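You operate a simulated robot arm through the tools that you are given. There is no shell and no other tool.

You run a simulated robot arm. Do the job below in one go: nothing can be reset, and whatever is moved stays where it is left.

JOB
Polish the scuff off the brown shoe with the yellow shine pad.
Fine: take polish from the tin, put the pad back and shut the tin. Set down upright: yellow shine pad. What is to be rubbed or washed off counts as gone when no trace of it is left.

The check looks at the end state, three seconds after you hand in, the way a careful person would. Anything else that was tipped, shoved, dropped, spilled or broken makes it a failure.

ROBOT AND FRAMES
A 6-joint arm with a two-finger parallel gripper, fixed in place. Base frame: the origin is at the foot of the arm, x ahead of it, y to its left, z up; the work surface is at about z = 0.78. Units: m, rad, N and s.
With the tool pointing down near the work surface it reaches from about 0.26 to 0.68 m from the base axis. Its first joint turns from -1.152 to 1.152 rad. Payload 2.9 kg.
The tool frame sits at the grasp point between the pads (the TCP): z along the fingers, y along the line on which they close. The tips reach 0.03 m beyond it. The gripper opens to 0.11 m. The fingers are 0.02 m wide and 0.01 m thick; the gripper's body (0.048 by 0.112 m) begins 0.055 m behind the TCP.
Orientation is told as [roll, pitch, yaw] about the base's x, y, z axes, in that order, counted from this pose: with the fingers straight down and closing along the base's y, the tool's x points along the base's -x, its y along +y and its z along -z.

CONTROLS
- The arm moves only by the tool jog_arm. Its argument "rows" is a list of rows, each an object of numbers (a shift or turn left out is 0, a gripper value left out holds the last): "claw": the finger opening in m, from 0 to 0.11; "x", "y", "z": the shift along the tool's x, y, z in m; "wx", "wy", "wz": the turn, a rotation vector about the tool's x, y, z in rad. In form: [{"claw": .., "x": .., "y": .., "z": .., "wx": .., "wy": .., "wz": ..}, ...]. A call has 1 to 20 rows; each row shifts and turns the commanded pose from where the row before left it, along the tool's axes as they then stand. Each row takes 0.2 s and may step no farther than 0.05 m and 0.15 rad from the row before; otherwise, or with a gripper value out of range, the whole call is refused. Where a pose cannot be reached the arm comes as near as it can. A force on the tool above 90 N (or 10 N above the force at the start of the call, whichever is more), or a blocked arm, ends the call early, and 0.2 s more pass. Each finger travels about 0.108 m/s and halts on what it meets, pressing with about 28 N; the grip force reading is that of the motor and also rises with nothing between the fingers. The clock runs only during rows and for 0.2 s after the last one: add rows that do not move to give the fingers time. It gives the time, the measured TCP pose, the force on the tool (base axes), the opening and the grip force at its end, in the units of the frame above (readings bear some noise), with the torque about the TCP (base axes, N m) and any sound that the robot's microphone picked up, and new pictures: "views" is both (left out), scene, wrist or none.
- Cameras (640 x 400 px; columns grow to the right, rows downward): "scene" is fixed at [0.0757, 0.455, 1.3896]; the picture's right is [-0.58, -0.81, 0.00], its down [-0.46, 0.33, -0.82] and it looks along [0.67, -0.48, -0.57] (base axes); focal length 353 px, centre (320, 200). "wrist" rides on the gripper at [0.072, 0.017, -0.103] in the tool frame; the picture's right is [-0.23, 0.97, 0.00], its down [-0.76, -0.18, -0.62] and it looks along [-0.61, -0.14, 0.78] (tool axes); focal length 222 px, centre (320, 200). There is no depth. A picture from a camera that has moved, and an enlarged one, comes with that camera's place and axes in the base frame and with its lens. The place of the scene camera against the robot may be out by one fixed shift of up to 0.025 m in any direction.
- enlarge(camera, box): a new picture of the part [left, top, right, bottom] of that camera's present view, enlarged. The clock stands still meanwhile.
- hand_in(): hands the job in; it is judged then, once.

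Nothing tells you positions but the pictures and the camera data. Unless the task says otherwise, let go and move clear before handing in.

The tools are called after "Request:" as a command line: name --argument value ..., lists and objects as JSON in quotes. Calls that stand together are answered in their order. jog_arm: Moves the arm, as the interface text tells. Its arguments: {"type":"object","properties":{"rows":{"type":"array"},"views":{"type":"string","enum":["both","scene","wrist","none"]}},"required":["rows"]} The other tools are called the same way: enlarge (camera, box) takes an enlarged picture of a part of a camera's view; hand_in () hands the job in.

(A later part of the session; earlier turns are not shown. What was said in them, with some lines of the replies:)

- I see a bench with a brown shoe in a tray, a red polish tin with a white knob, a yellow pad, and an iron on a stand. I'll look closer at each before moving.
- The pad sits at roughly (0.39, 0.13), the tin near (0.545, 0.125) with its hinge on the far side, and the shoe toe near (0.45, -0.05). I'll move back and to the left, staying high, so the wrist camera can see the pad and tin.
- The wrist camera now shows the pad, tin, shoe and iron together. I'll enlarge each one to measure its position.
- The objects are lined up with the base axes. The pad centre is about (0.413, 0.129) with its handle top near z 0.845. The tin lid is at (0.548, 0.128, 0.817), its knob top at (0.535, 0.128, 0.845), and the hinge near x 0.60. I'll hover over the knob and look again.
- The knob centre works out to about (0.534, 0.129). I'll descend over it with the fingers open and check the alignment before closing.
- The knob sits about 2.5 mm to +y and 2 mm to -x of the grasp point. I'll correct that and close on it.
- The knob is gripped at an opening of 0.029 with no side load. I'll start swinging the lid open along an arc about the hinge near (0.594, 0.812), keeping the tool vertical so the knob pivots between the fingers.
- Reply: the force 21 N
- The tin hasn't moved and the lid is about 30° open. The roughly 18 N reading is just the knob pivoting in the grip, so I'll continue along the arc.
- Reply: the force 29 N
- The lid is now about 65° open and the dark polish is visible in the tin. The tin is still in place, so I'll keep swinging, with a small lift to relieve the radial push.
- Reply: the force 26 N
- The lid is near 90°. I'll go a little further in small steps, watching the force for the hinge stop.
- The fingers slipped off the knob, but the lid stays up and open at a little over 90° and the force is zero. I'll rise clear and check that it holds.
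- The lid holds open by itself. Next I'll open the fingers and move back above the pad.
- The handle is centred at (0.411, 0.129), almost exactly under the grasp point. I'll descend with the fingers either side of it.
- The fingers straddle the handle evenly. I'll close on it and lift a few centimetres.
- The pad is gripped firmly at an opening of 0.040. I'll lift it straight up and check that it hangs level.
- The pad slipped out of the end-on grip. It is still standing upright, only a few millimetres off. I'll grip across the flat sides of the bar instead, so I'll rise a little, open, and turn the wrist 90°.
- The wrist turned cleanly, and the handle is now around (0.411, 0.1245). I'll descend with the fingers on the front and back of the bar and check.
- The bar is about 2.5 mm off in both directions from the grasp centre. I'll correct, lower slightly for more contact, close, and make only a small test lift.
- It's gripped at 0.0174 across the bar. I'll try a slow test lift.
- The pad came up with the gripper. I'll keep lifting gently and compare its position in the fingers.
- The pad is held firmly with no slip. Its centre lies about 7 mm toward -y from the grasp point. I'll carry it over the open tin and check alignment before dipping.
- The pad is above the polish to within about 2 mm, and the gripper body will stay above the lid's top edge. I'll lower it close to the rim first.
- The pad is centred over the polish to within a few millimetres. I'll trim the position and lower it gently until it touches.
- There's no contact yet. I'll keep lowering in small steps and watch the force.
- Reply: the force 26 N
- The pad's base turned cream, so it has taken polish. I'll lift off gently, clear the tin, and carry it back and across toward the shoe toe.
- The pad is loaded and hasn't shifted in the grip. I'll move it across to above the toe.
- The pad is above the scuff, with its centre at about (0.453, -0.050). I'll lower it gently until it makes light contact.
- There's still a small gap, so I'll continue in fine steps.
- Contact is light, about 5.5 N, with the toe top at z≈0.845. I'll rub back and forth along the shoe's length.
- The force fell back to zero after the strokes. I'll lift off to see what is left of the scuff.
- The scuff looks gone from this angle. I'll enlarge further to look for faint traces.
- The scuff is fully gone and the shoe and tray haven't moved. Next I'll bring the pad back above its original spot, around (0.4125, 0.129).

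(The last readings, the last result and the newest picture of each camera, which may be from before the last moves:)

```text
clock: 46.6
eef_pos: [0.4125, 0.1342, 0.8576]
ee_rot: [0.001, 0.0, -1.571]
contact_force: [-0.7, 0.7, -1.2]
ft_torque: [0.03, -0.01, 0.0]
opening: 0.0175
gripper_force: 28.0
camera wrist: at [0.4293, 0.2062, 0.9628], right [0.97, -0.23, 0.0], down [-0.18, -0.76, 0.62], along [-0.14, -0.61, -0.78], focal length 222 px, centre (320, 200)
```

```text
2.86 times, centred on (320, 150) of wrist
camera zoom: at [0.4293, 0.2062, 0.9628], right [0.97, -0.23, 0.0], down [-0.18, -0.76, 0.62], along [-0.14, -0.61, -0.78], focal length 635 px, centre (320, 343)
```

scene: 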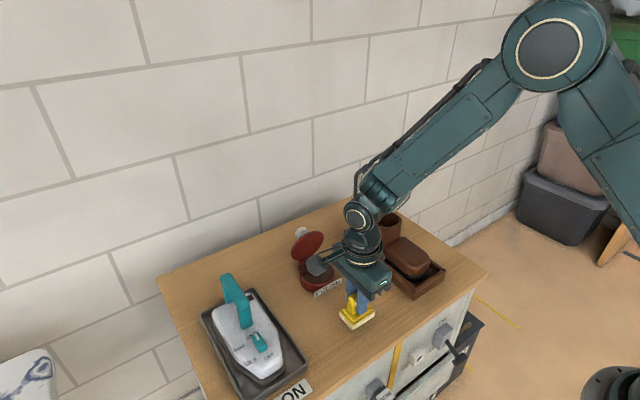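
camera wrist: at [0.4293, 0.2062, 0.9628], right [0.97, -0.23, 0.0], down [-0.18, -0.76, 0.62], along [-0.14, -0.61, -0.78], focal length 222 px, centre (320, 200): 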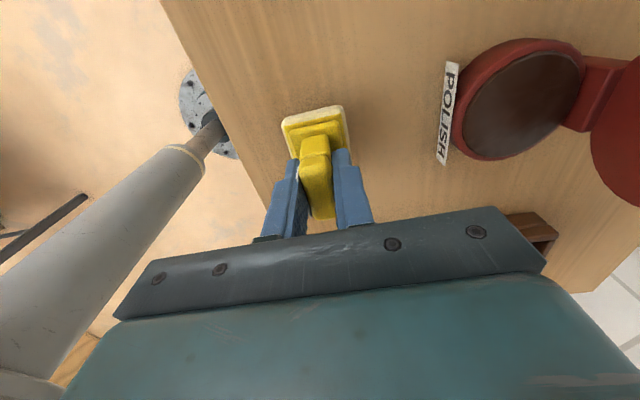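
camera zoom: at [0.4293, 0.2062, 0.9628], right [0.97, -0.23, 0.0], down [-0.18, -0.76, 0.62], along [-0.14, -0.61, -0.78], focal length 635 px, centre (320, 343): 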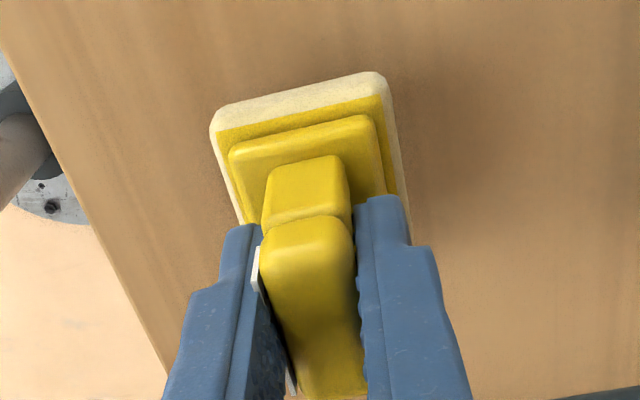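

The pad is hovering about 17 mm above its original spot, with an estimated 2 mm error. I'll trim and lower nearly to the bench.

Request:
jog_arm --rows '[{"x": -0.001, "y": -0.001, "z": 0.005}, {"z": 0.004}, {"z": 0.003}, {}, {}]' --views "none"

Request:
enlarge --camera "scene" --box '[280, 230, 400, 350]'

```text
clock: 47.8
eef_pos: [0.4128, 0.1347, 0.8485]
ee_rot: [0.001, -0.001, -1.571]
contact_force: [0.0, 0.0, -1.3]
ft_torque: [-0.03, 0.01, -0.01]
opening: 0.0172
gripper_force: 28.2
```

```text
3.33 times, centred on (340, 290) of scene
camera zoom: at [0.0757, 0.455, 1.3896], right [-0.58, -0.81, 0.0], down [-0.46, 0.33, -0.82], along [0.67, -0.48, -0.57], focal length 1177 px, centre (253, -100)
```

zoom: 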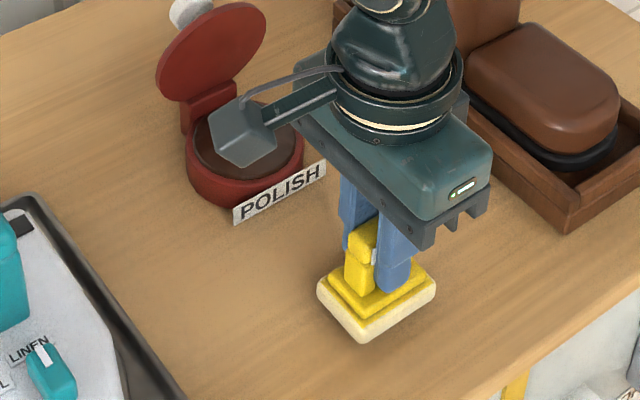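

Request:
jog_arm --rows '[{"y": -0.0015, "z": 0.003}, {"z": 0.002}, {"z": 0.001}, {}]' --views "none"

Request:
enlarge --camera "scene" --box '[310, 260, 400, 350]'

```text
clock: 48.8
eef_pos: [0.4103, 0.134, 0.8428]
ee_rot: [-0.001, 0.0, -1.57]
contact_force: [0.3, 0.3, -0.3]
ft_torque: [0.0, 0.0, -0.02]
opening: 0.0175
gripper_force: 28.1
```

```text
4.44 times, centred on (355, 305) of scene
camera zoom: at [0.0757, 0.455, 1.3896], right [-0.58, -0.81, 0.0], down [-0.46, 0.33, -0.82], along [0.67, -0.48, -0.57], focal length 1569 px, centre (164, -267)
```

zoom: 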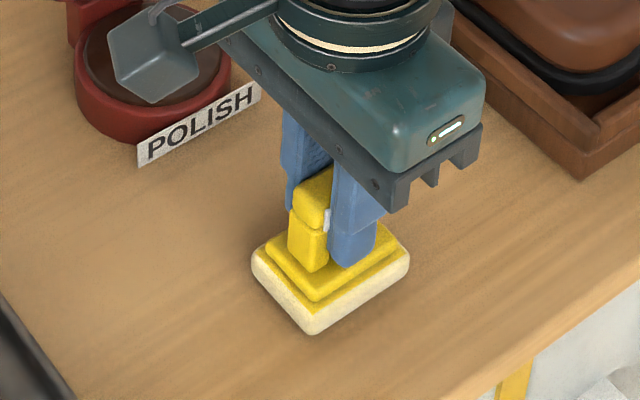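

Nearly down now; I'll use 1 mm steps until the force shows contact with the bench.

Request:
jog_arm --rows '[{"z": 0.001}, {"z": 0.001}, {}]' --views "none"

```text
clock: 49.6
eef_pos: [0.4113, 0.1337, 0.8399]
ee_rot: [0.001, 0.001, -1.572]
contact_force: [-1.6, 0.5, 4.3]
ft_torque: [0.02, 0.03, 0.02]
opening: 0.0174
gripper_force: 28.2
```

The pad touches the bench at 4 N. I'll release it gently and check before rising.

Request:
jog_arm --rows '[{"claw": 0.022}, {"claw": 0.03}, {"claw": 0.045}, {"claw": 0.06}, {}]'

Request:
enlarge --camera "wrist" --box '[220, 80, 420, 220]'

Request:
enlarge --camera "scene" --box '[280, 230, 400, 350]'

```text
clock: 50.8
eef_pos: [0.4105, 0.1335, 0.8401]
ee_rot: [0.0, 0.001, -1.57]
contact_force: [0.3, -0.5, 0.7]
ft_torque: [-0.01, 0.01, 0.06]
opening: 0.0602
gripper_force: 0.1
camera wrist: at [0.4274, 0.2058, 0.9454], right [0.97, -0.23, 0.0], down [-0.18, -0.76, 0.62], along [-0.14, -0.61, -0.78], focal length 222 px, centre (320, 200)
```

scene: 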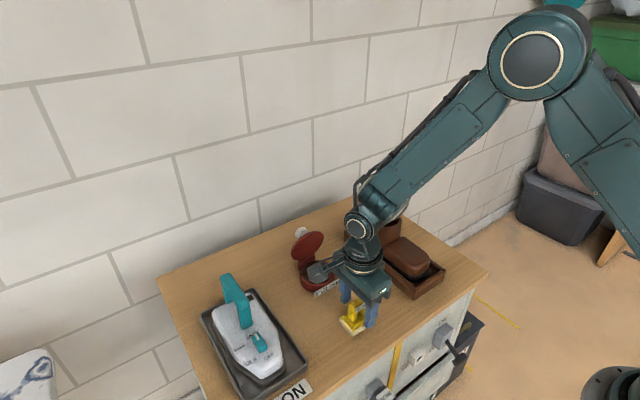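
wrist: 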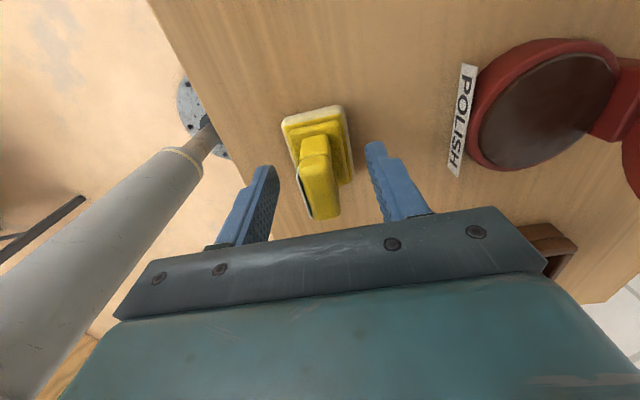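

```text
2.86 times, centred on (320, 150) of wrist
camera zoom: at [0.4274, 0.2058, 0.9454], right [0.97, -0.23, 0.0], down [-0.18, -0.76, 0.62], along [-0.14, -0.61, -0.78], focal length 635 px, centre (320, 343)
```

zoom: 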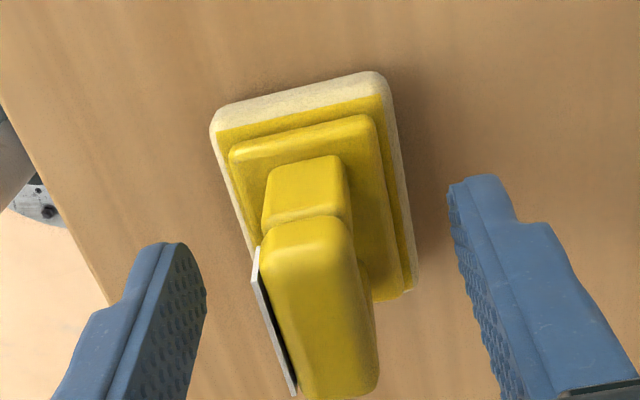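

```text
3.33 times, centred on (340, 290) of scene
camera zoom: at [0.0757, 0.455, 1.3896], right [-0.58, -0.81, 0.0], down [-0.46, 0.33, -0.82], along [0.67, -0.48, -0.57], focal length 1177 px, centre (253, -100)
```

zoom: 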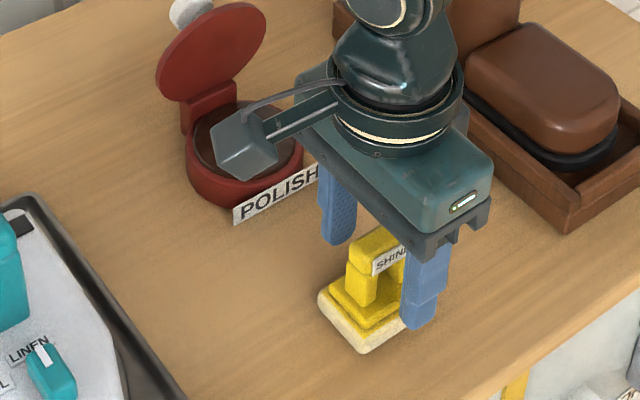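

The pad stands upright on its original spot to within about 2 mm. I'll rise straight up, turn the wrist back, and inspect the shoe from above.

Request:
jog_arm --rows '[{"z": -0.01}, {"z": -0.03}, {"z": -0.04}, {"z": -0.04}, {"wz": -0.15}, {"wz": -0.15}, {"wz": -0.15}, {"wz": -0.15}, {"wz": -0.15}, {"wz": -0.15}, {"wz": -0.15}, {"wz": -0.15}, {"wz": -0.15}, {"wz": -0.15}, {"wz": -0.0708}, {}]'

Request:
enlarge --camera "scene" --box '[280, 230, 400, 350]'

Request:
enlarge --camera "wrist" --box '[100, 60, 300, 260]'

```text
clock: 54.2
eef_pos: [0.4104, 0.1339, 0.9604]
ee_rot: [-0.001, 0.0, 0.002]
contact_force: [0.1, -0.3, 0.3]
ft_torque: [-0.01, -0.01, 0.01]
opening: 0.06
gripper_force: 0.0
camera wrist: at [0.3377, 0.1503, 1.0652], right [0.23, 0.97, 0.0], down [0.76, -0.18, 0.62], along [0.61, -0.14, -0.78], focal length 222 px, centre (320, 200)
```

scene: 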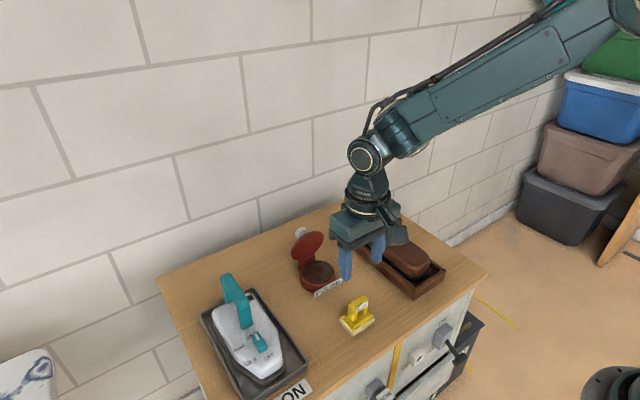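
wrist: 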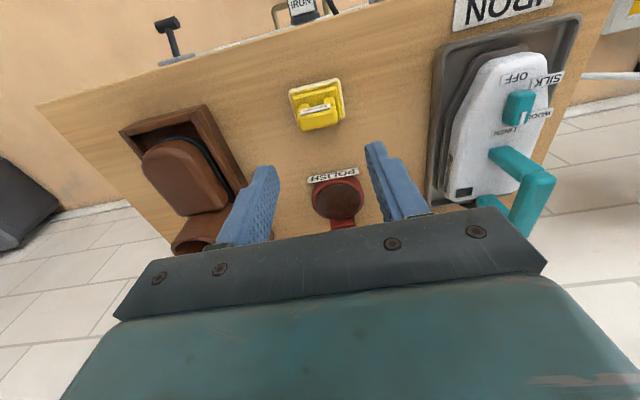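

```text
3.33 times, centred on (340, 290) of scene
camera zoom: at [0.0757, 0.455, 1.3896], right [-0.58, -0.81, 0.0], down [-0.46, 0.33, -0.82], along [0.67, -0.48, -0.57], focal length 1177 px, centre (253, -100)
```

zoom: 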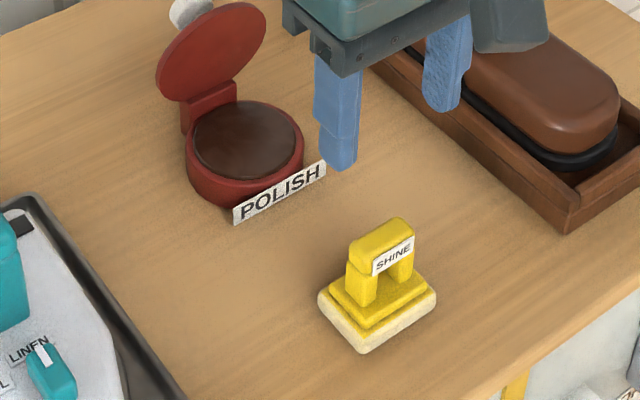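

```text
2.00 times, centred on (200, 160) of wrist
camera zoom: at [0.3377, 0.1503, 1.0652], right [0.23, 0.97, 0.0], down [0.76, -0.18, 0.62], along [0.61, -0.14, -0.78], focal length 444 px, centre (560, 280)
```

zoom: 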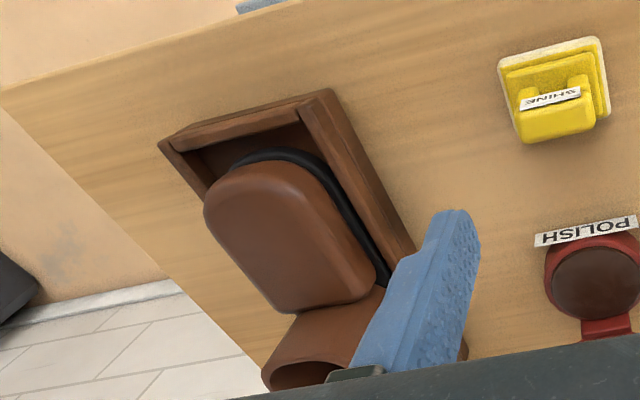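

The toe is spotless and the pad is back in place. To shut the tin, I'll bring the closed fingers up and behind the open lid, to the +y side of the knob.

Request:
jog_arm --rows '[{"z": -0.03, "claw": 0.0}, {"z": -0.03}, {"x": -0.044, "y": 0.005}, {"x": -0.044, "y": 0.005}, {"x": -0.044, "y": 0.005}, {"x": -0.044, "y": 0.005}, {"x": -0.046, "y": 0.004}, {}]'

Request:
enlarge --camera "wrist" --box '[220, 0, 420, 160]'

Request:
enlarge --camera "scene" --box '[270, 170, 390, 310]'

```text
clock: 56.0
eef_pos: [0.6321, 0.1602, 1.0186]
ee_rot: [-0.001, 0.001, 0.001]
contact_force: [-0.7, 0.1, 1.4]
ft_torque: [-0.02, 0.01, 0.03]
opening: 0.0
gripper_force: 28.4
camera wrist: at [0.5597, 0.1775, 1.1244], right [0.23, 0.97, 0.0], down [0.76, -0.18, 0.62], along [0.61, -0.14, -0.78], focal length 222 px, centre (320, 200)
```

scene: 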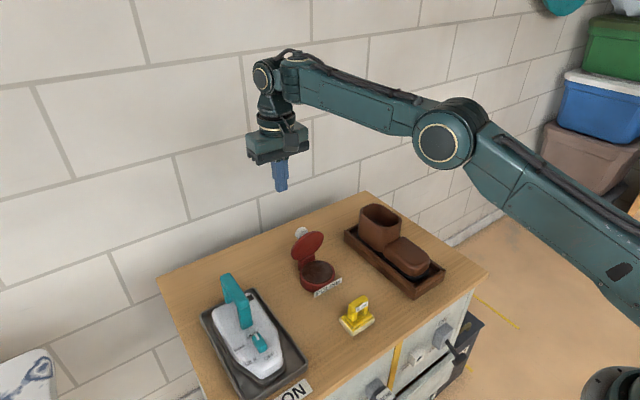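
wrist: 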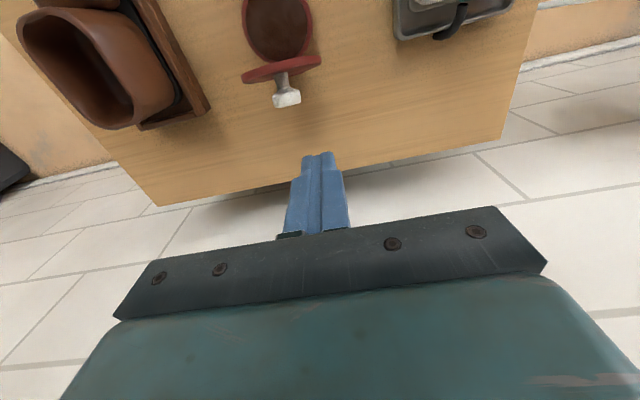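

```text
2.50 times, centred on (320, 80) of wrist
camera zoom: at [0.5597, 0.1775, 1.1244], right [0.23, 0.97, 0.0], down [0.76, -0.18, 0.62], along [0.61, -0.14, -0.78], focal length 555 px, centre (320, 500)
```

zoom: 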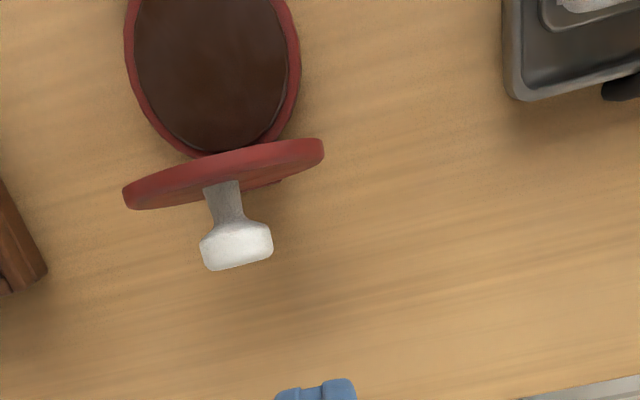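

```text
2.86 times, centred on (330, 240) of scene
camera zoom: at [0.0757, 0.455, 1.3896], right [-0.58, -0.81, 0.0], down [-0.46, 0.33, -0.82], along [0.67, -0.48, -0.57], focal length 1009 px, centre (291, 86)
```

zoom: 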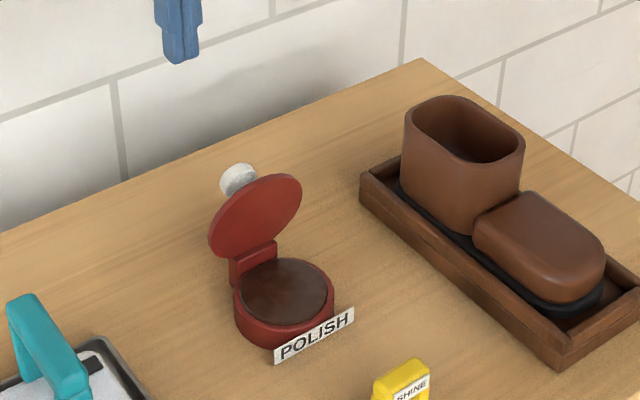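

The lid stands nearly vertical with its outer face around x 0.594, and the knob spans y 0.114 to 0.144. I'll lower the fingers behind it at y≈0.158 and check the clearance.

Request:
jog_arm --rows '[{"z": 0.04, "y": -0.001}, {"z": 0.04}, {"z": 0.035}, {"z": 0.018}, {}]'

Request:
enlarge --camera "wrist" --box '[220, 40, 420, 200]'

Request:
enlarge --camera "scene" --box '[270, 190, 370, 290]'

```text
clock: 57.2
eef_pos: [0.6323, 0.1565, 0.8872]
ee_rot: [-0.002, -0.002, 0.001]
contact_force: [-0.9, -0.4, 0.2]
ft_torque: [0.02, 0.01, 0.03]
opening: 0.0002
gripper_force: 27.6
camera wrist: at [0.5596, 0.1728, 0.9916], right [0.23, 0.97, 0.0], down [0.76, -0.18, 0.62], along [0.61, -0.14, -0.78], focal length 222 px, centre (320, 200)
```

scene: 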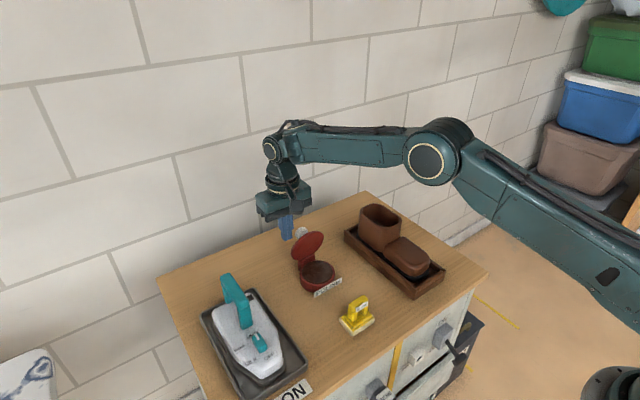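
wrist: 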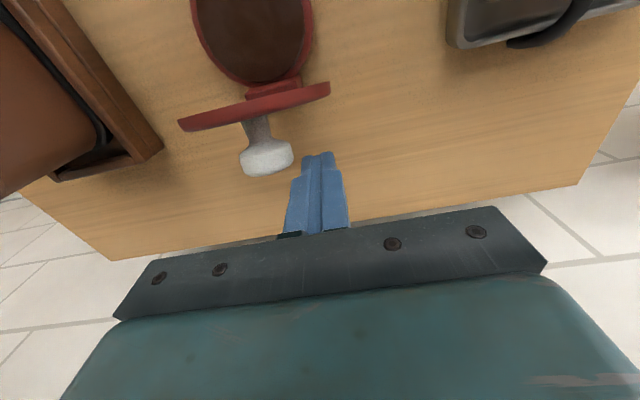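

```text
2.50 times, centred on (320, 120) of wrist
camera zoom: at [0.5596, 0.1728, 0.9916], right [0.23, 0.97, 0.0], down [0.76, -0.18, 0.62], along [0.61, -0.14, -0.78], focal length 555 px, centre (320, 400)
```

zoom: 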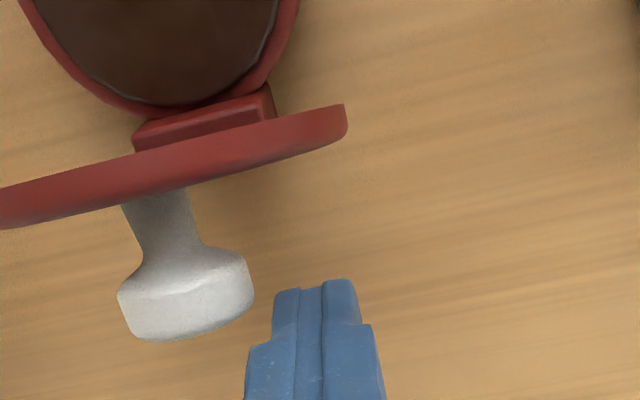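

```text
4.00 times, centred on (320, 240) of scene
camera zoom: at [0.0757, 0.455, 1.3896], right [-0.58, -0.81, 0.0], down [-0.46, 0.33, -0.82], along [0.67, -0.48, -0.57], focal length 1412 px, centre (320, 40)
```

zoom: 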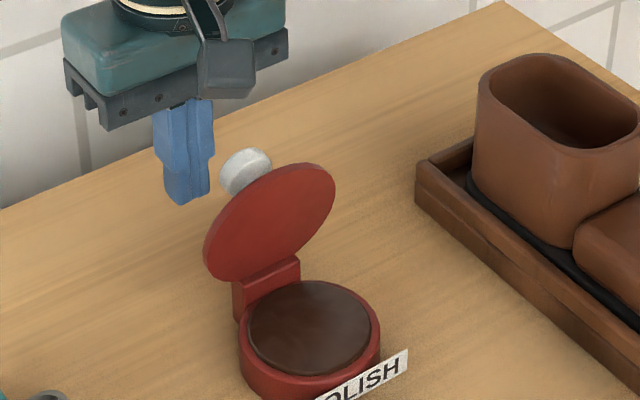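

The finger is behind the lid and clear of the knob. I'll push it forward slowly, watching the force.

Request:
jog_arm --rows '[{"x": 0.01}, {"x": 0.01}, {"x": 0.005}, {"x": 0.005}, {"x": 0.005}, {"x": 0.005}, {}]'

Request:
enlarge --camera "scene" --box '[270, 190, 370, 290]'

Request:
enlarge --camera "wrist" --box '[220, 40, 420, 200]'

```text
clock: 58.8
eef_pos: [0.5927, 0.156, 0.8883]
ee_rot: [-0.001, -0.001, 0.001]
contact_force: [0.2, 0.1, -0.3]
ft_torque: [0.0, 0.0, -0.01]
opening: 0.0001
gripper_force: 27.6
camera wrist: at [0.5198, 0.1737, 0.9926], right [0.23, 0.97, 0.0], down [0.76, -0.18, 0.62], along [0.61, -0.14, -0.78], focal length 222 px, centre (320, 200)
```

scene: 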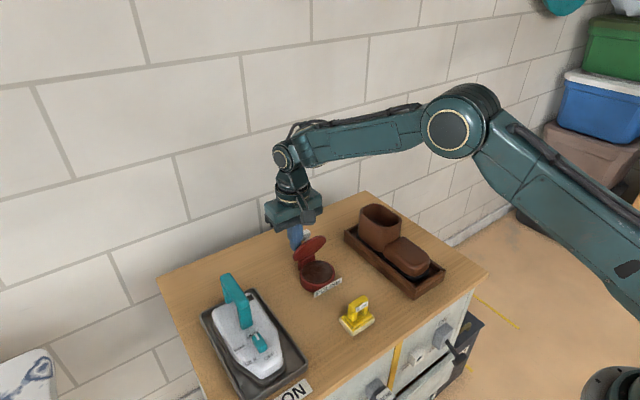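
wrist: 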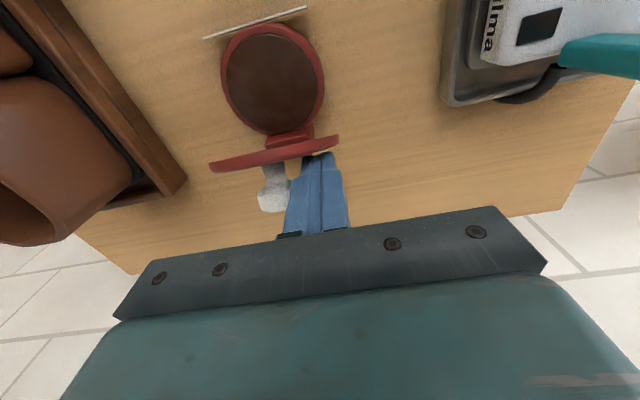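

```text
4.00 times, centred on (320, 240) of scene
camera zoom: at [0.0757, 0.455, 1.3896], right [-0.58, -0.81, 0.0], down [-0.46, 0.33, -0.82], along [0.67, -0.48, -0.57], focal length 1412 px, centre (320, 40)
```

zoom: 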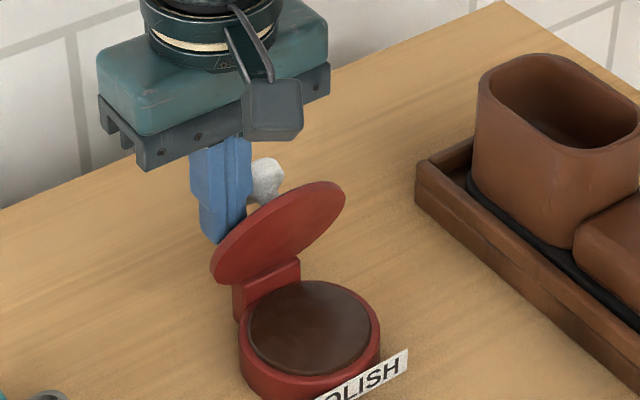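

```text
2.50 times, centred on (320, 120) of wrist
camera zoom: at [0.5198, 0.1737, 0.9926], right [0.23, 0.97, 0.0], down [0.76, -0.18, 0.62], along [0.61, -0.14, -0.78], focal length 555 px, centre (320, 400)
```

zoom: 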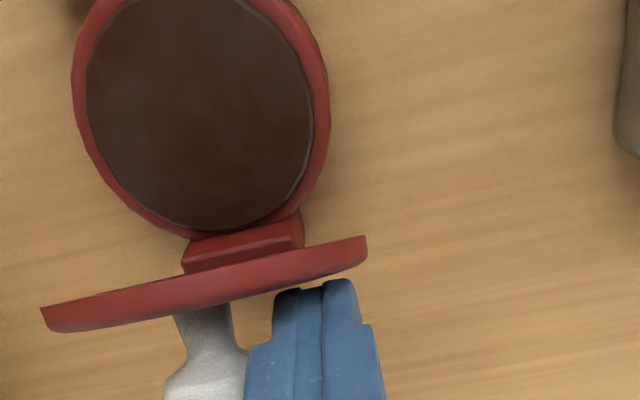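

The lid is swinging forward with almost no force. I'll shift 3 mm away from the knob and keep pushing.

Request:
jog_arm --rows '[{"y": 0.003}, {"x": 0.006}, {"x": 0.006}, {"x": 0.006}, {"x": 0.006}, {}]' --views "none"

Request:
enlarge --camera "scene" --box '[270, 190, 370, 290]'

Request:
enlarge --camera "wrist" --box '[220, 40, 420, 200]'

```text
clock: 60.2
eef_pos: [0.5671, 0.1591, 0.8875]
ee_rot: [0.0, 0.0, -0.001]
contact_force: [-0.1, -0.3, -0.2]
ft_torque: [0.02, -0.01, -0.04]
opening: 0.0001
gripper_force: 28.1
```

```text
4.00 times, centred on (320, 240) of scene
camera zoom: at [0.0757, 0.455, 1.3896], right [-0.58, -0.81, 0.0], down [-0.46, 0.33, -0.82], along [0.67, -0.48, -0.57], focal length 1412 px, centre (320, 40)
```

zoom: 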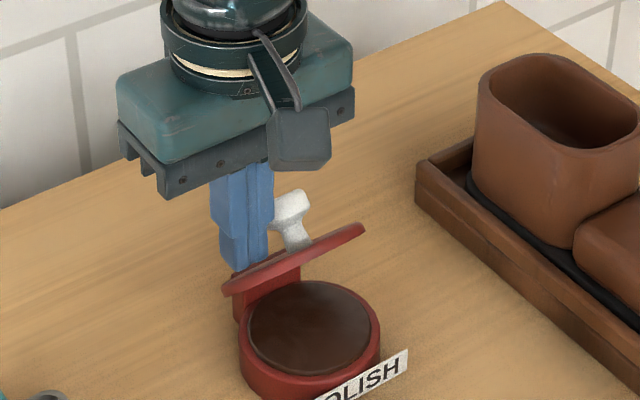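

```text
2.50 times, centred on (320, 120) of wrist
camera zoom: at [0.4959, 0.1758, 0.9927], right [0.23, 0.97, 0.0], down [0.76, -0.18, 0.62], along [0.61, -0.14, -0.78], focal length 555 px, centre (320, 400)
```

zoom: 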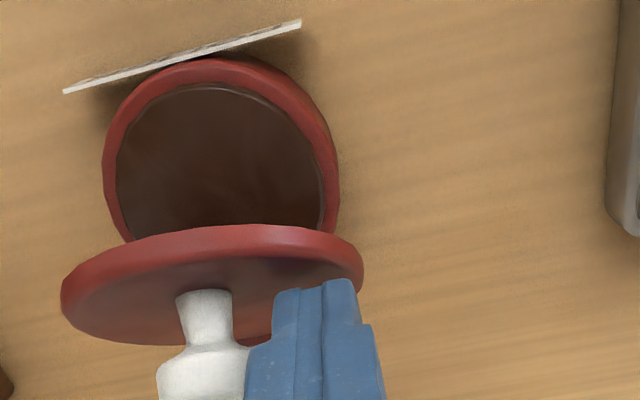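

The lid is at about 60° and holds where it's pushed. I'll continue.

Request:
jog_arm --rows '[{"x": 0.007}, {"x": 0.007}, {"x": 0.007}, {"x": 0.007}, {}]' --views "none"

Request:
enlarge --camera "scene" --box '[270, 190, 370, 290]'

Request:
enlarge --camera "wrist" --box '[220, 40, 420, 200]'

```text
clock: 61.4
eef_pos: [0.5407, 0.1599, 0.8869]
ee_rot: [0.0, -0.001, 0.0]
contact_force: [0.2, 0.6, -0.3]
ft_torque: [-0.01, 0.01, -0.01]
opening: 0.0
gripper_force: 28.0
```

```text
4.00 times, centred on (320, 240) of scene
camera zoom: at [0.0757, 0.455, 1.3896], right [-0.58, -0.81, 0.0], down [-0.46, 0.33, -0.82], along [0.67, -0.48, -0.57], focal length 1412 px, centre (320, 40)
```

zoom: 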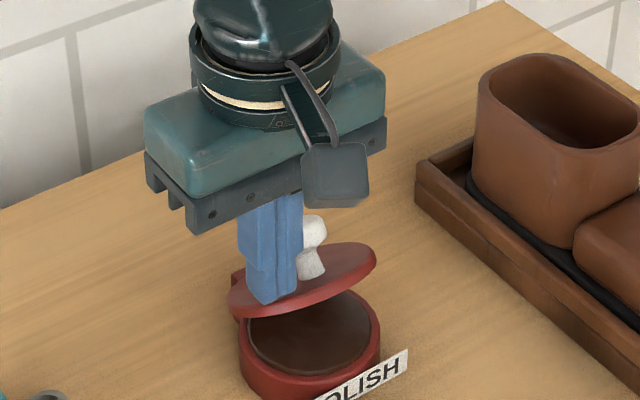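

```text
2.50 times, centred on (320, 120) of wrist
camera zoom: at [0.4679, 0.1769, 0.9919], right [0.23, 0.97, 0.0], down [0.76, -0.18, 0.62], along [0.61, -0.14, -0.78], focal length 555 px, centre (320, 400)
```

zoom: 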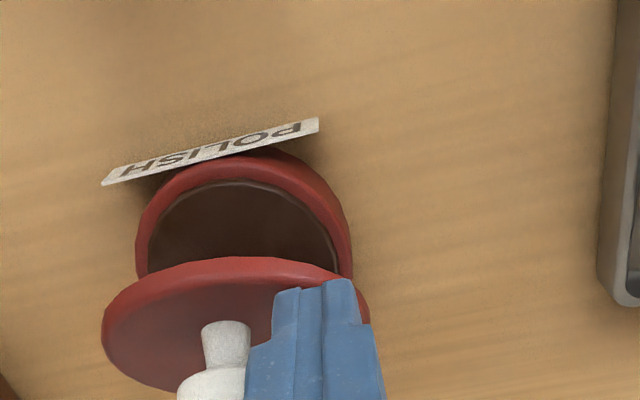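

The lid is at about 35°. From here I'll push down on it with the fingertip, beside the knob.

Request:
jog_arm --rows '[{"x": 0.004, "z": 0.005}, {"x": 0.003, "z": 0.006}, {"z": 0.006}, {"z": 0.006}, {"z": 0.005}, {}]' --views "none"

Request:
enlarge --camera "scene" --box '[270, 190, 370, 290]'

Request:
enlarge --camera "wrist" --box '[220, 40, 420, 200]'

```text
clock: 62.8
eef_pos: [0.532, 0.1598, 0.8605]
ee_rot: [0.0, -0.001, -0.001]
contact_force: [0.8, -0.3, 0.2]
ft_torque: [0.03, -0.01, -0.01]
opening: 0.0001
gripper_force: 28.4
```

```text
4.00 times, centred on (320, 240) of scene
camera zoom: at [0.0757, 0.455, 1.3896], right [-0.58, -0.81, 0.0], down [-0.46, 0.33, -0.82], along [0.67, -0.48, -0.57], focal length 1412 px, centre (320, 40)
```

zoom: 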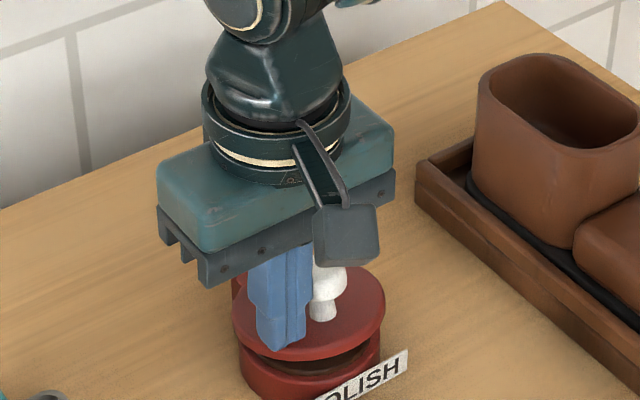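

```text
2.50 times, centred on (320, 120) of wrist
camera zoom: at [0.4603, 0.1766, 0.9637], right [0.23, 0.97, 0.0], down [0.76, -0.18, 0.62], along [0.61, -0.14, -0.78], focal length 555 px, centre (320, 400)
```

zoom: 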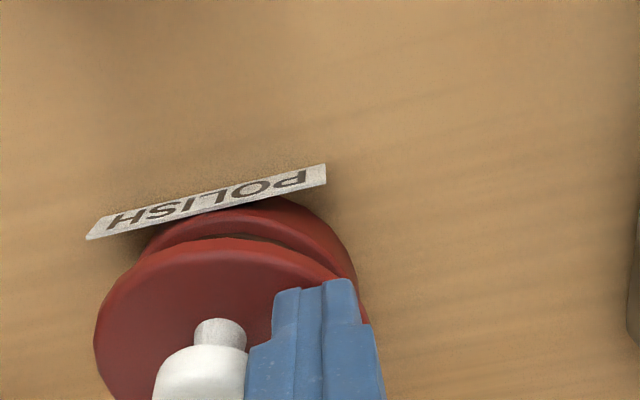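

It's nearly shut. I'll continue down in fine steps until it seats.

Request:
jog_arm --rows '[{"y": 0.001, "z": 0.003}, {"z": 0.003}, {"z": 0.003}, {"z": 0.002}, {}]' --views "none"

Request:
enlarge --camera "scene" --box '[280, 220, 370, 310]'

```text
clock: 64.0
eef_pos: [0.5345, 0.1618, 0.8475]
ee_rot: [0.0, 0.001, -0.001]
contact_force: [-0.2, 0.2, 0.2]
ft_torque: [-0.01, -0.01, 0.0]
opening: 0.0001
gripper_force: 27.6
```

```text
4.44 times, centred on (325, 265) of scene
camera zoom: at [0.0757, 0.455, 1.3896], right [-0.58, -0.81, 0.0], down [-0.46, 0.33, -0.82], along [0.67, -0.48, -0.57], focal length 1569 px, centre (298, -89)
```

zoom: 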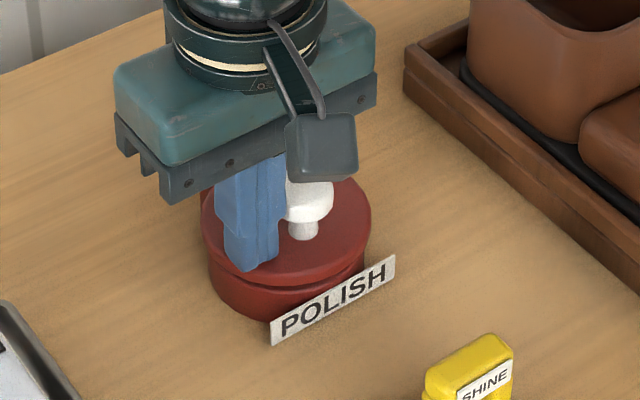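

Request:
jog_arm --rows '[{"z": 0.001}, {"z": 0.001}, {}]' --views "none"

```text
clock: 64.8
eef_pos: [0.534, 0.1624, 0.8466]
ee_rot: [-0.001, 0.0, -0.001]
contact_force: [-0.5, -0.3, -0.6]
ft_torque: [0.0, 0.01, 0.0]
opening: 0.0001
gripper_force: 27.7
```

Request:
jog_arm --rows '[{"z": 0.001}, {"z": 0.001}, {}]' --views "none"

Request:
enlarge --camera "scene" --box '[290, 230, 350, 300]'

Request:
enlarge --camera "wrist" --box '[240, 80, 400, 220]'

```text
clock: 65.6
eef_pos: [0.5333, 0.1611, 0.8463]
ee_rot: [0.0, -0.002, -0.001]
contact_force: [-5.0, -0.3, 13.0]
ft_torque: [-0.06, 0.03, 0.1]
opening: 0.0
gripper_force: 28.3
```

```text
5.71 times, centred on (320, 265) of scene
camera zoom: at [0.0754, 0.4549, 1.3896], right [-0.58, -0.81, 0.0], down [-0.46, 0.33, -0.82], along [0.67, -0.48, -0.57], focal length 2017 px, centre (320, -171)
```

zoom: 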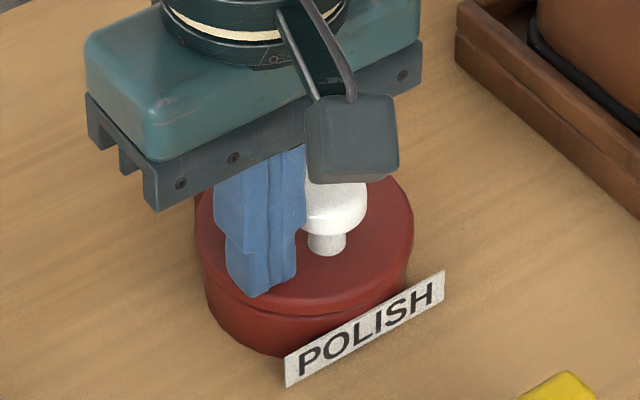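

```text
2.86 times, centred on (320, 150) of wrist
camera zoom: at [0.4614, 0.1773, 0.9505], right [0.23, 0.97, 0.0], down [0.76, -0.18, 0.62], along [0.61, -0.14, -0.78], focal length 635 px, centre (320, 343)
```

zoom: 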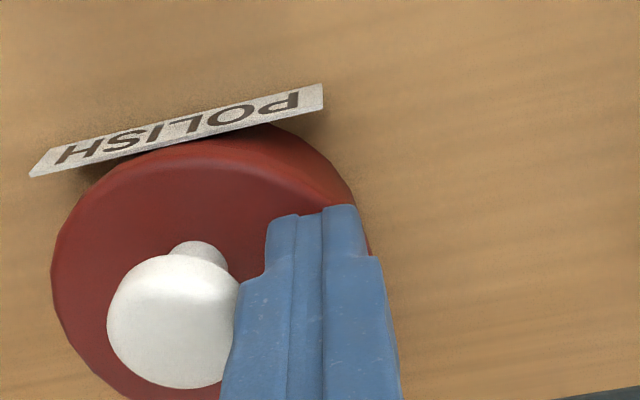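

At 13 N the lid has seated. I'll back straight off, rise clear, and check everything.

Request:
jog_arm --rows '[{"z": -0.003, "y": 0.002}, {"z": -0.01, "y": 0.002}, {"z": -0.03}, {"z": -0.04}, {"z": -0.045}, {"z": -0.045}, {"x": 0.04}, {"x": 0.04}, {"x": 0.04}, {}, {}]'

Request:
enlarge --camera "scene" --box '[290, 230, 350, 300]'

Request:
enlarge --camera "scene" --box '[280, 230, 400, 350]'

Request:
enlarge --camera "wrist" --box '[160, 40, 420, 220]'

```text
clock: 68.0
eef_pos: [0.4132, 0.1656, 1.0172]
ee_rot: [0.001, -0.001, 0.0]
contact_force: [0.4, 0.2, -0.7]
ft_torque: [0.0, -0.01, 0.0]
opening: 0.0
gripper_force: 28.3
camera wrist: at [0.3414, 0.1821, 1.1221], right [0.23, 0.97, 0.0], down [0.76, -0.18, 0.62], along [0.61, -0.14, -0.78], focal length 222 px, centre (320, 200)
```

scene: 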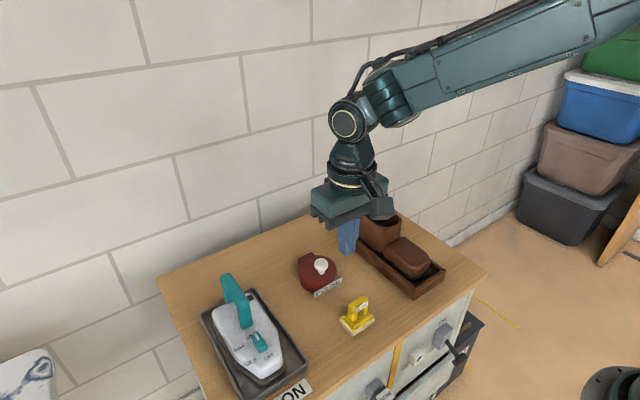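
wrist: 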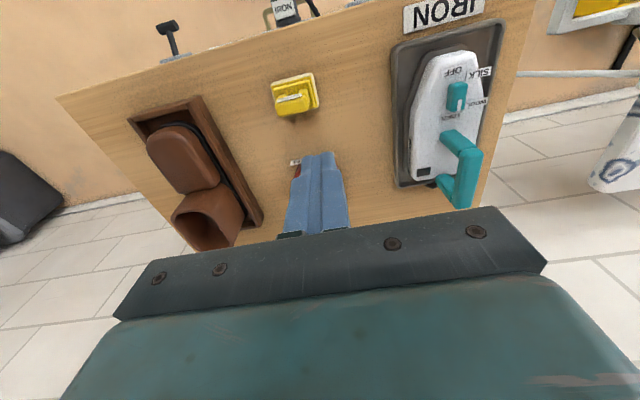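

```text
5.71 times, centred on (320, 265) of scene
camera zoom: at [0.0757, 0.455, 1.3896], right [-0.58, -0.81, 0.0], down [-0.46, 0.33, -0.82], along [0.67, -0.48, -0.57], focal length 2017 px, centre (320, -171)
```

zoom: 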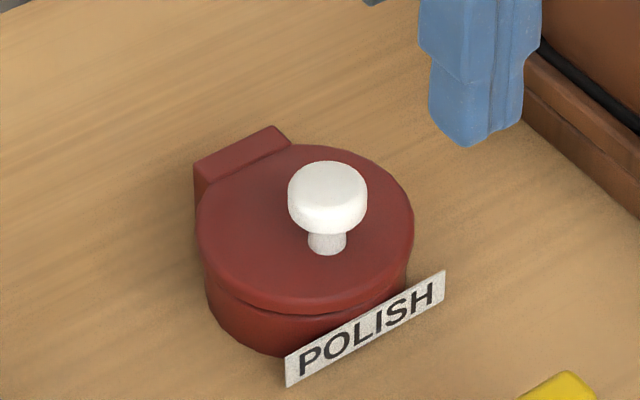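

```text
3.33 times, centred on (340, 290) of scene
camera zoom: at [0.0757, 0.455, 1.3896], right [-0.58, -0.81, 0.0], down [-0.46, 0.33, -0.82], along [0.67, -0.48, -0.57], focal length 1177 px, centre (253, -100)
```

zoom: 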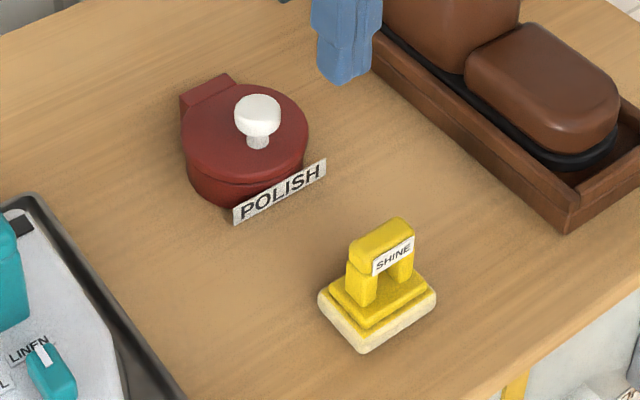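

```text
2.22 times, centred on (290, 130) of wrist
camera zoom: at [0.3414, 0.1821, 1.1221], right [0.23, 0.97, 0.0], down [0.76, -0.18, 0.62], along [0.61, -0.14, -0.78], focal length 494 px, centre (387, 356)
```

zoom: 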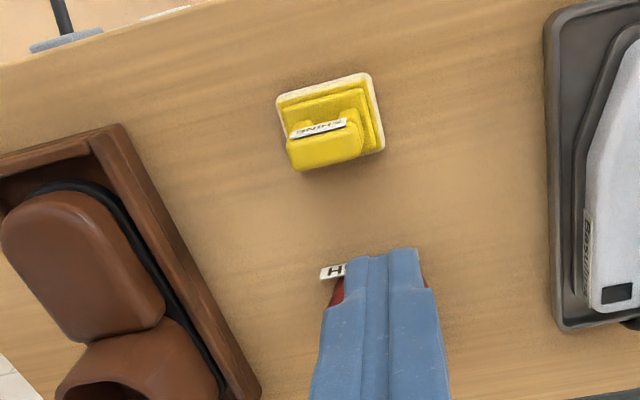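

The tin is shut exactly as at the start, the pad is upright in its place, and the arm is clear. I'll take one last close look at the toe for any trace.

Request:
enlarge --camera "wrist" --box '[140, 110, 230, 200]'

Request:
enlarge --camera "scene" --box '[380, 225, 440, 285]'

```text
4.44 times, centred on (185, 155) of wrist
camera zoom: at [0.3414, 0.1821, 1.1221], right [0.23, 0.97, 0.0], down [0.76, -0.18, 0.62], along [0.61, -0.14, -0.78], focal length 987 px, centre (920, 400)
```

zoom: 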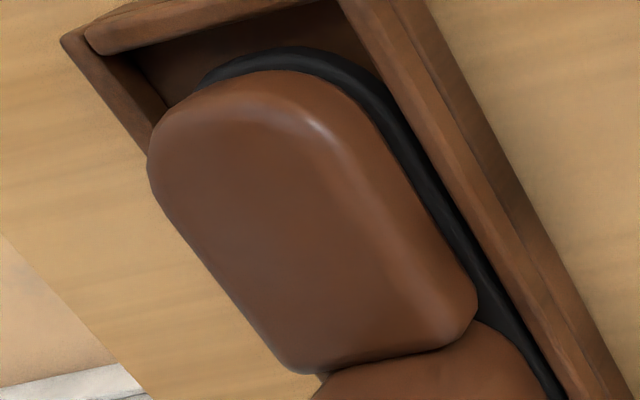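

```text
6.67 times, centred on (410, 255) of scene
camera zoom: at [0.0757, 0.455, 1.3896], right [-0.58, -0.81, 0.0], down [-0.46, 0.33, -0.82], along [0.67, -0.48, -0.57], focal length 2353 px, centre (-280, -167)
```

zoom: 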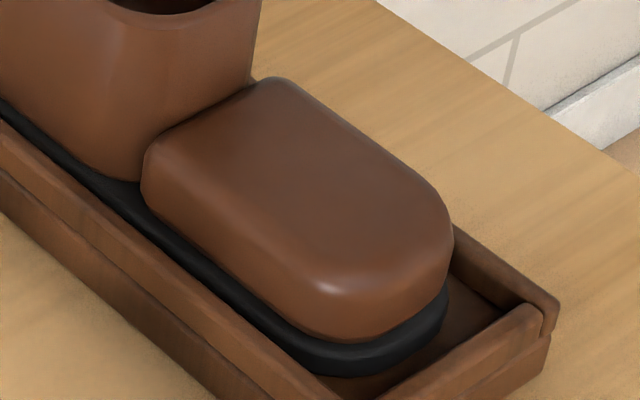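

The toe is clean from both cameras, the tin is shut, and the pad stands upright in its place. Nothing else was disturbed and the gripper is empty and clear, so I'm handing in.

Request:
hand_in

```text
The job is handed in.
```

The scuff is off the brown shoe. Close-ups of the toe from both cameras show no trace of it.

- **Polish:** I took polish from the tin with the yellow pad and rubbed the toe lightly, at about 5 N. The shoe and its tray did not move.
- **Pad:** It stands upright about 2 mm from where it started. On my first try at picking it up it slipped out of the grip. It stayed upright and moved only a few millimetres, and I gripped it another way after that. Its base still shows the cream polish.
- **Tin:** The lid is fully shut, and the tin did not move.

The gripper is empty and clear of the bench, and I saw nothing else disturbed. I handed the job in, but the tool only confirmed receipt, so I don't have the check's result.
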